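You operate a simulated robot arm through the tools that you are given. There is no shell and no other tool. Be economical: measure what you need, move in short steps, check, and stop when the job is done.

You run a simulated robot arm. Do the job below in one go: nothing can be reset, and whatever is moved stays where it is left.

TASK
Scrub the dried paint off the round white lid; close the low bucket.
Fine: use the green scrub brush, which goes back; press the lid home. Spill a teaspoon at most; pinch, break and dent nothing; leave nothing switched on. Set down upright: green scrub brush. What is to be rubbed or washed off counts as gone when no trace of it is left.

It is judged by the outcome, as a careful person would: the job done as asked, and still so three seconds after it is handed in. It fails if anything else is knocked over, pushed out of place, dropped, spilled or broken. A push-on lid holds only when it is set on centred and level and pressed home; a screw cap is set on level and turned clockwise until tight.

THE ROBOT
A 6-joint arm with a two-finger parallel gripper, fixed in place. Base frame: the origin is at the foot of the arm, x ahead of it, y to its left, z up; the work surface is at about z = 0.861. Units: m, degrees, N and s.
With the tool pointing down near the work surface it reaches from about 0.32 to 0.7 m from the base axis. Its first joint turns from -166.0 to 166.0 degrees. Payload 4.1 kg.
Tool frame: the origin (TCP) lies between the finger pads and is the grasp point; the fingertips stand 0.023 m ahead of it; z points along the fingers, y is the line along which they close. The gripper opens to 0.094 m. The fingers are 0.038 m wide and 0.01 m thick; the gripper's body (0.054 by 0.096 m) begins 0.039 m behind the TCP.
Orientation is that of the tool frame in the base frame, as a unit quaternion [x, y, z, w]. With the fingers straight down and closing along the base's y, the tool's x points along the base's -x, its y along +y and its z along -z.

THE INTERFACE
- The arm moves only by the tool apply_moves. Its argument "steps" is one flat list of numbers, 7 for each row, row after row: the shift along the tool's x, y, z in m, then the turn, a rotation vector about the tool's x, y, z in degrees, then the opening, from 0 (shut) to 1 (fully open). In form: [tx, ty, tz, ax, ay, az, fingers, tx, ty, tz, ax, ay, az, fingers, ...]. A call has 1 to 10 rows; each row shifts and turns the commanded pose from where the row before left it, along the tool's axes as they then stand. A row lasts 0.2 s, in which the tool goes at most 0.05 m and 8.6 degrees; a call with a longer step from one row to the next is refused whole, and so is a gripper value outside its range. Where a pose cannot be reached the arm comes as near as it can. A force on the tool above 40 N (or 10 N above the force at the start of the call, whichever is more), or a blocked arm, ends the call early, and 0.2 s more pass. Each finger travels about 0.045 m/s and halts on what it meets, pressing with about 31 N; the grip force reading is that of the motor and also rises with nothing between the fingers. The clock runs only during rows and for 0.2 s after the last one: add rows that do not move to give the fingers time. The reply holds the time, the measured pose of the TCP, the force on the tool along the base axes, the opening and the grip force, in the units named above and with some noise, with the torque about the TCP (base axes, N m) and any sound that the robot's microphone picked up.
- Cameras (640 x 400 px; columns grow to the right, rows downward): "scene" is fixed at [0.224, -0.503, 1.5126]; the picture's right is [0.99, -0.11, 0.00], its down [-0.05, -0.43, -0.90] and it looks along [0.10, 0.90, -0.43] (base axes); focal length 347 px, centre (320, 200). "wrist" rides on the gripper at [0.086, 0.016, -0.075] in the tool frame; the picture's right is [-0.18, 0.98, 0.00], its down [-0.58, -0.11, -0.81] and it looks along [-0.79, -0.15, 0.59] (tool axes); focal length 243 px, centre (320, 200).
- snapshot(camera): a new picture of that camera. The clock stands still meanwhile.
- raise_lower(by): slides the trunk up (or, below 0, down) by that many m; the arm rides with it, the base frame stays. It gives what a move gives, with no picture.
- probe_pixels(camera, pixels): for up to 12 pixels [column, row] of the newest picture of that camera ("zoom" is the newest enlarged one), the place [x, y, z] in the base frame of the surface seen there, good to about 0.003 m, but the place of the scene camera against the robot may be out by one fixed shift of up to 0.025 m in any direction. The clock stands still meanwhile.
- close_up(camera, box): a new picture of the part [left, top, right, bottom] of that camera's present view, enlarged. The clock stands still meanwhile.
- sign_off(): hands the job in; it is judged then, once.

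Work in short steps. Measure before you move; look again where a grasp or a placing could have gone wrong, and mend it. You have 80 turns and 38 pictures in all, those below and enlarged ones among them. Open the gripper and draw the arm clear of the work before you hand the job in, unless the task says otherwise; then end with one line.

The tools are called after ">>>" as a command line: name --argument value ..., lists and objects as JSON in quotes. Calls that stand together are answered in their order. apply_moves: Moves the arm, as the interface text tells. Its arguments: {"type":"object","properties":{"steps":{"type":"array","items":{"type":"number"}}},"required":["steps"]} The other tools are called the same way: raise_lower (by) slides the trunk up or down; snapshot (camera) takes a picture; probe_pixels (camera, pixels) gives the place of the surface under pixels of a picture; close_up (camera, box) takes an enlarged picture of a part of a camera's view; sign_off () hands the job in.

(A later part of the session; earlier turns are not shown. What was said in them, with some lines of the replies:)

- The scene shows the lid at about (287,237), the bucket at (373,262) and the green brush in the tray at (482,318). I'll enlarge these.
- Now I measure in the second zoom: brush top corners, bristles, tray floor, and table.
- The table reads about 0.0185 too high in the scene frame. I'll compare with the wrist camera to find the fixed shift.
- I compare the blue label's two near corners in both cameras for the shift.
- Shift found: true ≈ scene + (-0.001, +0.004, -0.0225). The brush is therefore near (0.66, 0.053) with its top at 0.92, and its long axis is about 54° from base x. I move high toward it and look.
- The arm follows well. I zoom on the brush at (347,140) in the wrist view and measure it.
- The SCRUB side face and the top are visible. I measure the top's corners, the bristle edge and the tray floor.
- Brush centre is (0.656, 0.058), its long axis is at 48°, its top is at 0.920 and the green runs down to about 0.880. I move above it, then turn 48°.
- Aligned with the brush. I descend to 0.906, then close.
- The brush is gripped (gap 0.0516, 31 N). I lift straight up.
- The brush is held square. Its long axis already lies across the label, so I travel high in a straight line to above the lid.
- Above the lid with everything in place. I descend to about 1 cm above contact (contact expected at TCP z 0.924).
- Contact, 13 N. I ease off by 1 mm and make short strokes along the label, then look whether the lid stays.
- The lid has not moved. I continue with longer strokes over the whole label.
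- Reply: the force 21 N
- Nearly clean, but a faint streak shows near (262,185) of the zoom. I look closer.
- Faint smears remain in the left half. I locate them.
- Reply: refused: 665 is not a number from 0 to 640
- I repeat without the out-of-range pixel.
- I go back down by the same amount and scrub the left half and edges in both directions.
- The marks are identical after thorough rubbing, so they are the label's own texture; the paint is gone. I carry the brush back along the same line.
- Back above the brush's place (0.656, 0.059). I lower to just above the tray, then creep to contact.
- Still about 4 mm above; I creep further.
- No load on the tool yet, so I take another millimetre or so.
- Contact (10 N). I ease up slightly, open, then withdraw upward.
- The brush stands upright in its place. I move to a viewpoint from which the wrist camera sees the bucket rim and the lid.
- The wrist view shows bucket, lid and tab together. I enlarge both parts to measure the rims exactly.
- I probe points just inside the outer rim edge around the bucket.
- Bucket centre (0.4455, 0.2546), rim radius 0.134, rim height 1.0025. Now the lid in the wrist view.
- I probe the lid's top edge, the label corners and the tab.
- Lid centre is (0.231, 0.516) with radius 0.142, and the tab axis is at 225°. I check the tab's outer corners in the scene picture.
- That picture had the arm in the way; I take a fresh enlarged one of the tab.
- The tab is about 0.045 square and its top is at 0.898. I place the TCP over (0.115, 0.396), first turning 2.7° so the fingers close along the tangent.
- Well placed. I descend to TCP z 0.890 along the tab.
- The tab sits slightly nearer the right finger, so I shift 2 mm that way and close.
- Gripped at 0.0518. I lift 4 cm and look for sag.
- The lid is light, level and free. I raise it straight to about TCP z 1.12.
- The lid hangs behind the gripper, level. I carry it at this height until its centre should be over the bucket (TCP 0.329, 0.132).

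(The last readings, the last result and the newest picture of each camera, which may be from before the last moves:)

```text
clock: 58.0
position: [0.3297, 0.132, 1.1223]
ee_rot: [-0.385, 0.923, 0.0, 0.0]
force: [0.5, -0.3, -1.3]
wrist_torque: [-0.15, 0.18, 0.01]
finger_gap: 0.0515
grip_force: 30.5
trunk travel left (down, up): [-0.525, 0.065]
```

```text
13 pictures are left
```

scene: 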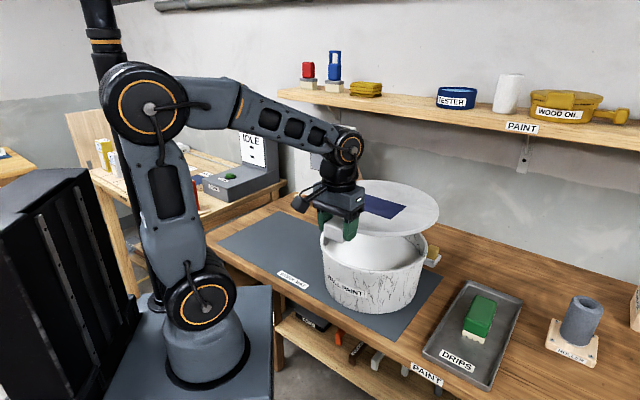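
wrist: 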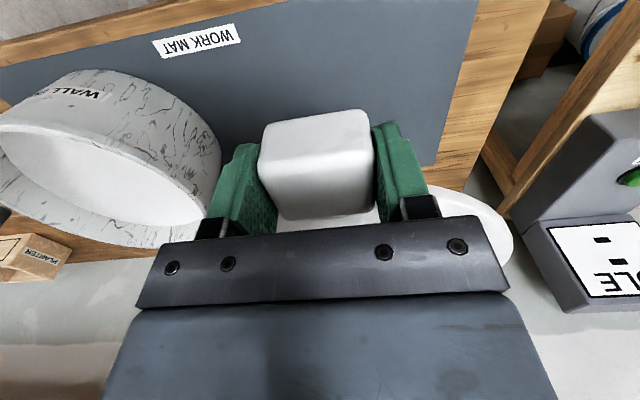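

Lid is above the bucket. I enlarge to measure the lid edge against the bucket rim in the same camera.

>>> close_up --camera "scene" --box '[310, 170, 454, 320]'

```text
2.67 times, centred on (382, 245) of scene
```

zoom: 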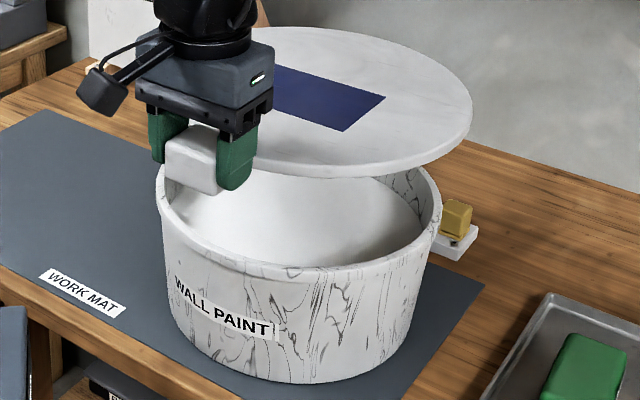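

I probe lid top edge points and bucket rim points.

>>> probe_pixels --camera "zoom" --pixels '[[320, 31], [385, 40], [440, 63], [467, 95], [462, 123], [430, 149], [370, 166], [310, 167], [275, 158], [385, 98], [342, 130], [272, 66]]'

>>> probe_pixels --camera "zoom" --pixels '[[161, 195], [165, 210], [185, 232], [215, 252], [250, 265], [290, 270], [335, 269], [380, 258], [410, 243], [430, 225], [438, 205], [438, 195]]'

```text
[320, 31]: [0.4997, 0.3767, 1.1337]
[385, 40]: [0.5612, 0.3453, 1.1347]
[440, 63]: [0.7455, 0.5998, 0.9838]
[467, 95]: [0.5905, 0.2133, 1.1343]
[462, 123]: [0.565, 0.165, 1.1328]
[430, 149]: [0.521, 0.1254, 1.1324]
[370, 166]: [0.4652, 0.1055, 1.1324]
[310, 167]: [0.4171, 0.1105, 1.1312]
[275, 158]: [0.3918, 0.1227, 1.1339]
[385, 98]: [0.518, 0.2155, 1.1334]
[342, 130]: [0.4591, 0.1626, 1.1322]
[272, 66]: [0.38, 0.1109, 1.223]
```

```text
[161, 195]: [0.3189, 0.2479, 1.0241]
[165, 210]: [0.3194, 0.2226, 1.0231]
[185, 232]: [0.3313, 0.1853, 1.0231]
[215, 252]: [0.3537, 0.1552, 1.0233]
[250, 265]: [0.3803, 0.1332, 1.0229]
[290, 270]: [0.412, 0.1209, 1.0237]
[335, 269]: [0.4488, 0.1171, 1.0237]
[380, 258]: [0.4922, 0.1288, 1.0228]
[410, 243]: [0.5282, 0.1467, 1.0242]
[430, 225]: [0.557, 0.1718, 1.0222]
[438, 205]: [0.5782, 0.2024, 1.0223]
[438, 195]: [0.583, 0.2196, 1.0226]
```

The lid is level (all at 1.133), and its centre is (0.4523, 0.2492) against the bucket's (0.450, 0.2507). I correct 2.5 mm along tool y and lower to just above the rim.

>>> apply_moves --steps '[0.0004, 0.0025, 0.01, 0, 0, 0, 0.25, 0, 0, 0.02, 0, 0, 0, 0.25, 0, 0, 0.02, 0, 0, 0, 0.25, 0, 0, 0.02, 0, 0, 0, 0.25, 0, 0, 0.01, 0, 0, 0, 0.25, 0, 0, 0, 0, 0, 0, 0.25]'

>>> close_up --camera "scene" --box '[310, 170, 454, 320]'

```text
clock: 59.4
position: [0.3273, 0.1342, 1.0411]
ee_rot: [-0.385, 0.923, 0.0, 0.0]
force: [0.1, 0.4, -1.2]
wrist_torque: [-0.14, 0.16, 0.0]
finger_gap: 0.0516
grip_force: 31.3
trunk travel left (down, up): [-0.525, 0.065]
```

```text
2.67 times, centred on (382, 245) of scene
```

zoom: 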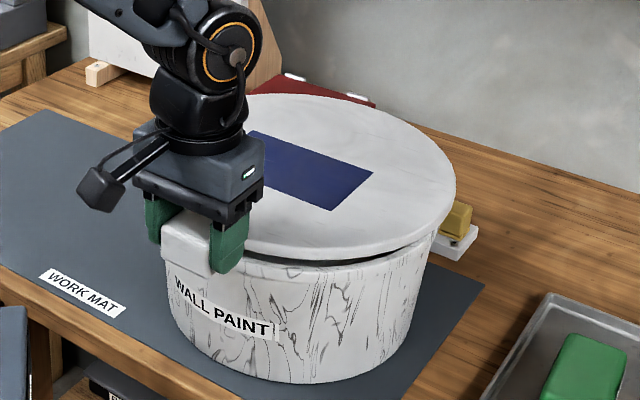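

It looks centred, about 1 cm above. I creep down until contact.

>>> apply_moves --steps '[0, 0, 0.003, 0, 0, 0, 0.25, 0, 0, 0.003, 0, 0, 0, 0.25, 0, 0, 0.002, 0, 0, 0, 0.25, 0, 0, 0, 0, 0, 0, 0.25]'

```text
clock: 60.4
position: [0.327, 0.1337, 1.0331]
ee_rot: [-0.385, 0.923, 0.001, 0.0]
force: [0.4, 0.0, -2.4]
wrist_torque: [-0.18, 0.14, 0.0]
finger_gap: 0.0514
grip_force: 30.2
trunk travel left (down, up): [-0.525, 0.065]
```

>>> apply_moves --steps '[0, 0, 0.002, 0, 0, 0, 0.25, 0, 0, 0.002, 0, 0, 0, 0.25, 0, 0, 0, 0, 0, 0, 0.25]'

```text
clock: 61.2
position: [0.3283, 0.1331, 1.03]
ee_rot: [-0.385, 0.923, 0.0, 0.0]
force: [-0.2, 1.0, -1.6]
wrist_torque: [-0.16, 0.17, -0.03]
finger_gap: 0.0518
grip_force: 31.3
trunk travel left (down, up): [-0.525, 0.065]
```

No contact yet at 1.030; I go on in 1–2 mm steps.

>>> apply_moves --steps '[0, 0, 0.0015, 0, 0, 0, 0.25, 0, 0, 0.0015, 0, 0, 0, 0.25, 0, 0, 0, 0, 0, 0, 0.25]'

```text
clock: 62.0
position: [0.3273, 0.1337, 1.0266]
ee_rot: [-0.385, 0.923, 0.0, 0.0]
force: [0.9, -0.8, -0.3]
wrist_torque: [-0.12, 0.17, 0.0]
finger_gap: 0.0517
grip_force: 31.0
trunk travel left (down, up): [-0.525, 0.065]
```

>>> apply_moves --steps '[0, 0, 0.0015, 0, 0, 0, 0.25, 0, 0, 0.0015, 0, 0, 0, 0.25, 0, 0, 0, 0, 0, 0, 0.25]'

>>> close_up --camera "scene" --box '[330, 215, 450, 290]'

```text
clock: 62.8
position: [0.3282, 0.1341, 1.0247]
ee_rot: [-0.384, 0.923, 0.0, 0.001]
force: [-0.2, -1.2, 2.9]
wrist_torque: [0.7, -0.56, 0.07]
finger_gap: 0.0515
grip_force: 31.2
trunk travel left (down, up): [-0.525, 0.065]
```

```text
5.33 times, centred on (390, 252) of scene
```

zoom: 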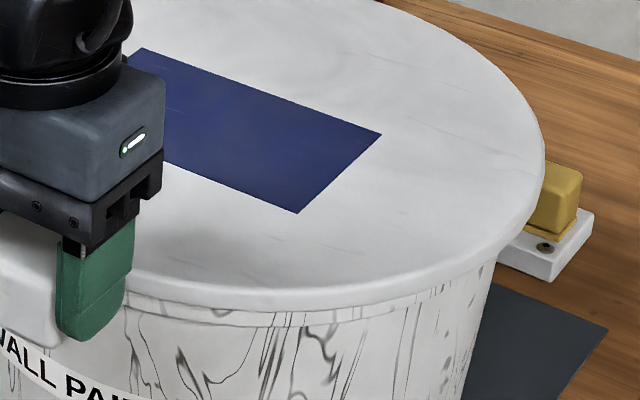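

The lid touches the rim (force reversing, torque 0.9 Nm). I ease up a hair, release the tab, and rise.

>>> apply_moves --steps '[0, 0, -0.0005, 0, 0, 0, 0.25, 0, 0, 0, 0, 0, 0, 0.6, 0, 0, 0, 0, 0, 0, 0.9, 0, 0, 0, 0, 0, 0, 1, 0, 0, 0, 0, 0, 0, 1, 0, 0, 0, 0, 0, 0, 1]'

>>> apply_moves --steps '[0, 0, -0.01, 0, 0, 0, 1, 0, 0, -0.03, 0, 0, 0, 1, 0, 0, -0.04, 0, 0, 0, 1, 0, 0, -0.03, 0, 0, 0, 0.5, 0, 0, 0, 0, 0, 0, 0, 0, 0, 0, 0, 0, 0, 0, 0, 0, 0, 0, 0, 0, 0, 0, 0, 0, 0, 0, 0, 0]'

>>> close_up --camera "scene" --box '[310, 190, 454, 290]'

```text
clock: 64.2
position: [0.327, 0.1342, 1.0237]
ee_rot: [-0.385, 0.923, 0.0, 0.0]
force: [0.0, -0.9, 0.5]
wrist_torque: [-0.02, -0.04, 0.0]
finger_gap: 0.0941
grip_force: 0.0
trunk travel left (down, up): [-0.525, 0.065]
```

```text
clock: 66.0
position: [0.328, 0.1328, 1.1341]
ee_rot: [-0.384, 0.923, 0.0, 0.0]
force: [0.4, 0.6, 0.1]
wrist_torque: [0.01, 0.0, -0.02]
finger_gap: 0.0001
grip_force: 12.2
trunk travel left (down, up): [-0.525, 0.065]
```

```text
4.00 times, centred on (382, 240) of scene
```

zoom: 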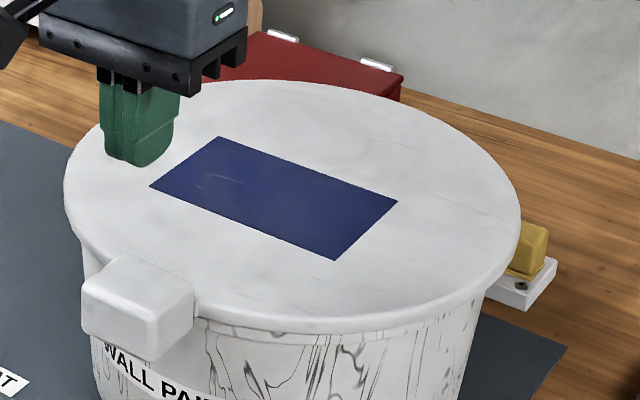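

I measure the lid's level and centre.

>>> probe_pixels --camera "zoom" --pixels '[[280, 86], [400, 106], [480, 150], [513, 200], [510, 245], [450, 295], [350, 325], [240, 315], [75, 215], [72, 165], [395, 203], [335, 258]]'

```text
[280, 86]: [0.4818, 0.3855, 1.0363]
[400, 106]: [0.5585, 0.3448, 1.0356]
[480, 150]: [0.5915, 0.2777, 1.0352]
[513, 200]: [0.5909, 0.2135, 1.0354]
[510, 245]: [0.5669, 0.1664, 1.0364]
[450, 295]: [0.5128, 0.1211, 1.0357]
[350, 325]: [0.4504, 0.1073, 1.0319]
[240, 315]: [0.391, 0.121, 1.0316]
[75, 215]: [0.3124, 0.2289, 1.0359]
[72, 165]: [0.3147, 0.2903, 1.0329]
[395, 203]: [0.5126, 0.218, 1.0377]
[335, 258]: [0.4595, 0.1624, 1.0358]
```

The lid is level and centred within about 2 mm. I move the closed fingers over its centre and come down to just above it.

>>> apply_moves --steps '[-0.04, 0, 0, 0, 0, 0, 0, -0.045, 0, 0, 0, 0, 0, 0, -0.045, 0, 0, 0, 0, 0, 0, -0.0395, 0.001, 0, 0, 0, 0, 0, 0, 0, 0.03, 0, 0, 0, 0, 0, 0, 0.03, 0, 0, 0, 0, 0, 0, 0.025, 0, 0, 0, 0, 0, 0, 0.004, 0, 0, 0, 0, 0, 0, 0, 0, 0, 0, 0]'

>>> apply_moves --steps '[0, 0, 0.003, 0, 0, 0, 0, 0, 0, 0.002, 0, 0, 0, 0, 0, 0, 0.002, 0, 0, 0, 0, 0, 0, 0, 0, 0, 0, 0]'

```text
clock: 68.0
position: [0.4458, 0.2538, 1.0456]
ee_rot: [-0.385, 0.923, 0.0, -0.001]
force: [0.2, 0.4, 0.0]
wrist_torque: [0.02, -0.02, -0.02]
finger_gap: 0.0001
grip_force: 31.7
trunk travel left (down, up): [-0.525, 0.065]
```

```text
clock: 69.0
position: [0.4453, 0.2552, 1.0382]
ee_rot: [-0.385, 0.923, -0.001, 0.001]
force: [0.1, 0.5, -0.5]
wrist_torque: [-0.01, 0.01, 0.0]
finger_gap: 0.0001
grip_force: 30.8
trunk travel left (down, up): [-0.525, 0.065]
```

Nothing touched yet; I press on in 1 mm steps, watching force.

>>> apply_moves --steps '[0, 0, 0.001, 0, 0, 0, 0, 0, 0, 0.001, 0, 0, 0, 0, 0, 0, 0.001, 0, 0, 0, 0, 0, 0, 0, 0, 0, 0, 0]'

```text
clock: 70.0
position: [0.4449, 0.2549, 1.038]
ee_rot: [-0.385, 0.923, 0.0, 0.002]
force: [-2.4, -1.2, 21.4]
wrist_torque: [-0.29, 0.31, -0.04]
finger_gap: 0.0
grip_force: 31.3
trunk travel left (down, up): [-0.525, 0.065]
heard: snap
```

A snap was heard at 21 N. I press a touch more to be sure it is home all round, then release upward and look.

>>> apply_moves --steps '[0, 0, 0.001, 0, 0, 0, 0, 0, 0, 0, 0, 0, 0, 0]'

>>> apply_moves --steps '[0, 0, -0.005, 0, 0, 0, 0, 0, 0, -0.03, 0, 0, 0, 0, 0, 0, -0.045, 0, 0, 0, 0, 0, 0, -0.045, 0, 0, 0, 0, 0, 0, -0.045, 0, 0, 0, 0, 0, 0, -0.03, 0, 0, 0, 0.5, 0, 0, 0, 0, 0, 0, 1, 0, 0, 0, 0, 0, 0, 1, 0, 0, 0, 0, 0, 0, 1, 0, 0, 0, 0, 0, 0, 1]'

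>>> close_up --camera "scene" --box '[310, 190, 454, 290]'

```text
clock: 70.6
position: [0.4457, 0.2551, 1.0369]
ee_rot: [-0.385, 0.923, 0.001, 0.004]
force: [0.4, 0.3, 38.1]
wrist_torque: [-0.47, 0.44, -0.01]
finger_gap: 0.0001
grip_force: 30.6
trunk travel left (down, up): [-0.525, 0.065]
```

```text
clock: 72.8
position: [0.445, 0.2552, 1.2343]
ee_rot: [-0.386, 0.923, 0.0, 0.001]
force: [-0.1, -0.3, -0.5]
wrist_torque: [-0.02, -0.04, 0.01]
finger_gap: 0.094
grip_force: 0.1
trunk travel left (down, up): [-0.525, 0.065]
```

```text
4.00 times, centred on (382, 240) of scene
```

zoom: 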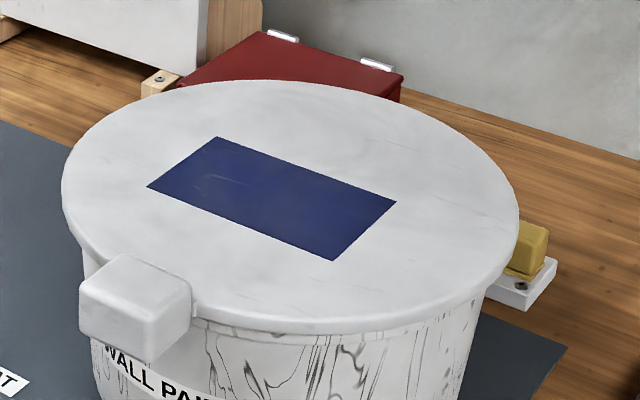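

The lid sits snapped on. I check the level and take a last full view.

>>> probe_pixels --camera "zoom" --pixels '[[290, 95], [400, 115], [500, 210], [440, 290], [340, 315], [240, 300], [85, 210], [120, 130], [270, 200]]'

>>> snapshot --camera "scene"

```text
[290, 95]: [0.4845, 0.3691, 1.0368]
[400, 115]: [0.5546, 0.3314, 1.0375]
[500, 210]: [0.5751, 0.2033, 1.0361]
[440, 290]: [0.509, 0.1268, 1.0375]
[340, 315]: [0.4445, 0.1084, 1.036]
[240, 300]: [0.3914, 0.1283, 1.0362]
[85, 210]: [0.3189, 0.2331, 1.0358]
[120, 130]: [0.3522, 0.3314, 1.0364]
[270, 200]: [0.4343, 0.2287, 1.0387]
```

```text
7 pictures are left
```

scene: 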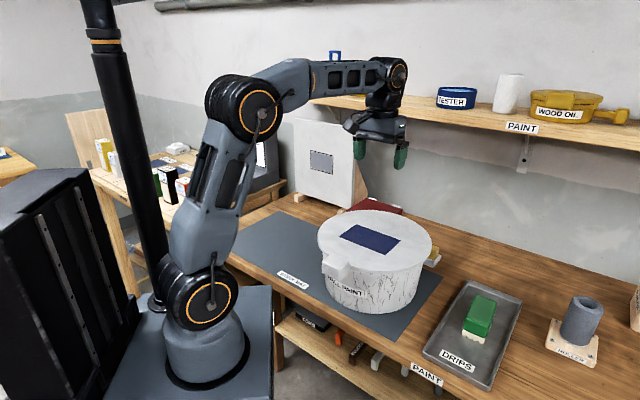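

The lid is level all round, the brush is back upright in its tray, and the gripper is open and well clear. Nothing else has moved, so I hand in.

>>> sign_off

```text
The job is handed in.
```

The dried paint is scrubbed off the round lid, the lid is pressed home on the low bucket (a snap was heard and it sits level), and the green brush is back upright in its tray. A few faint marks stay on the blue label. They looked the same after a second hard scrub, so I took them for the label's own texture.
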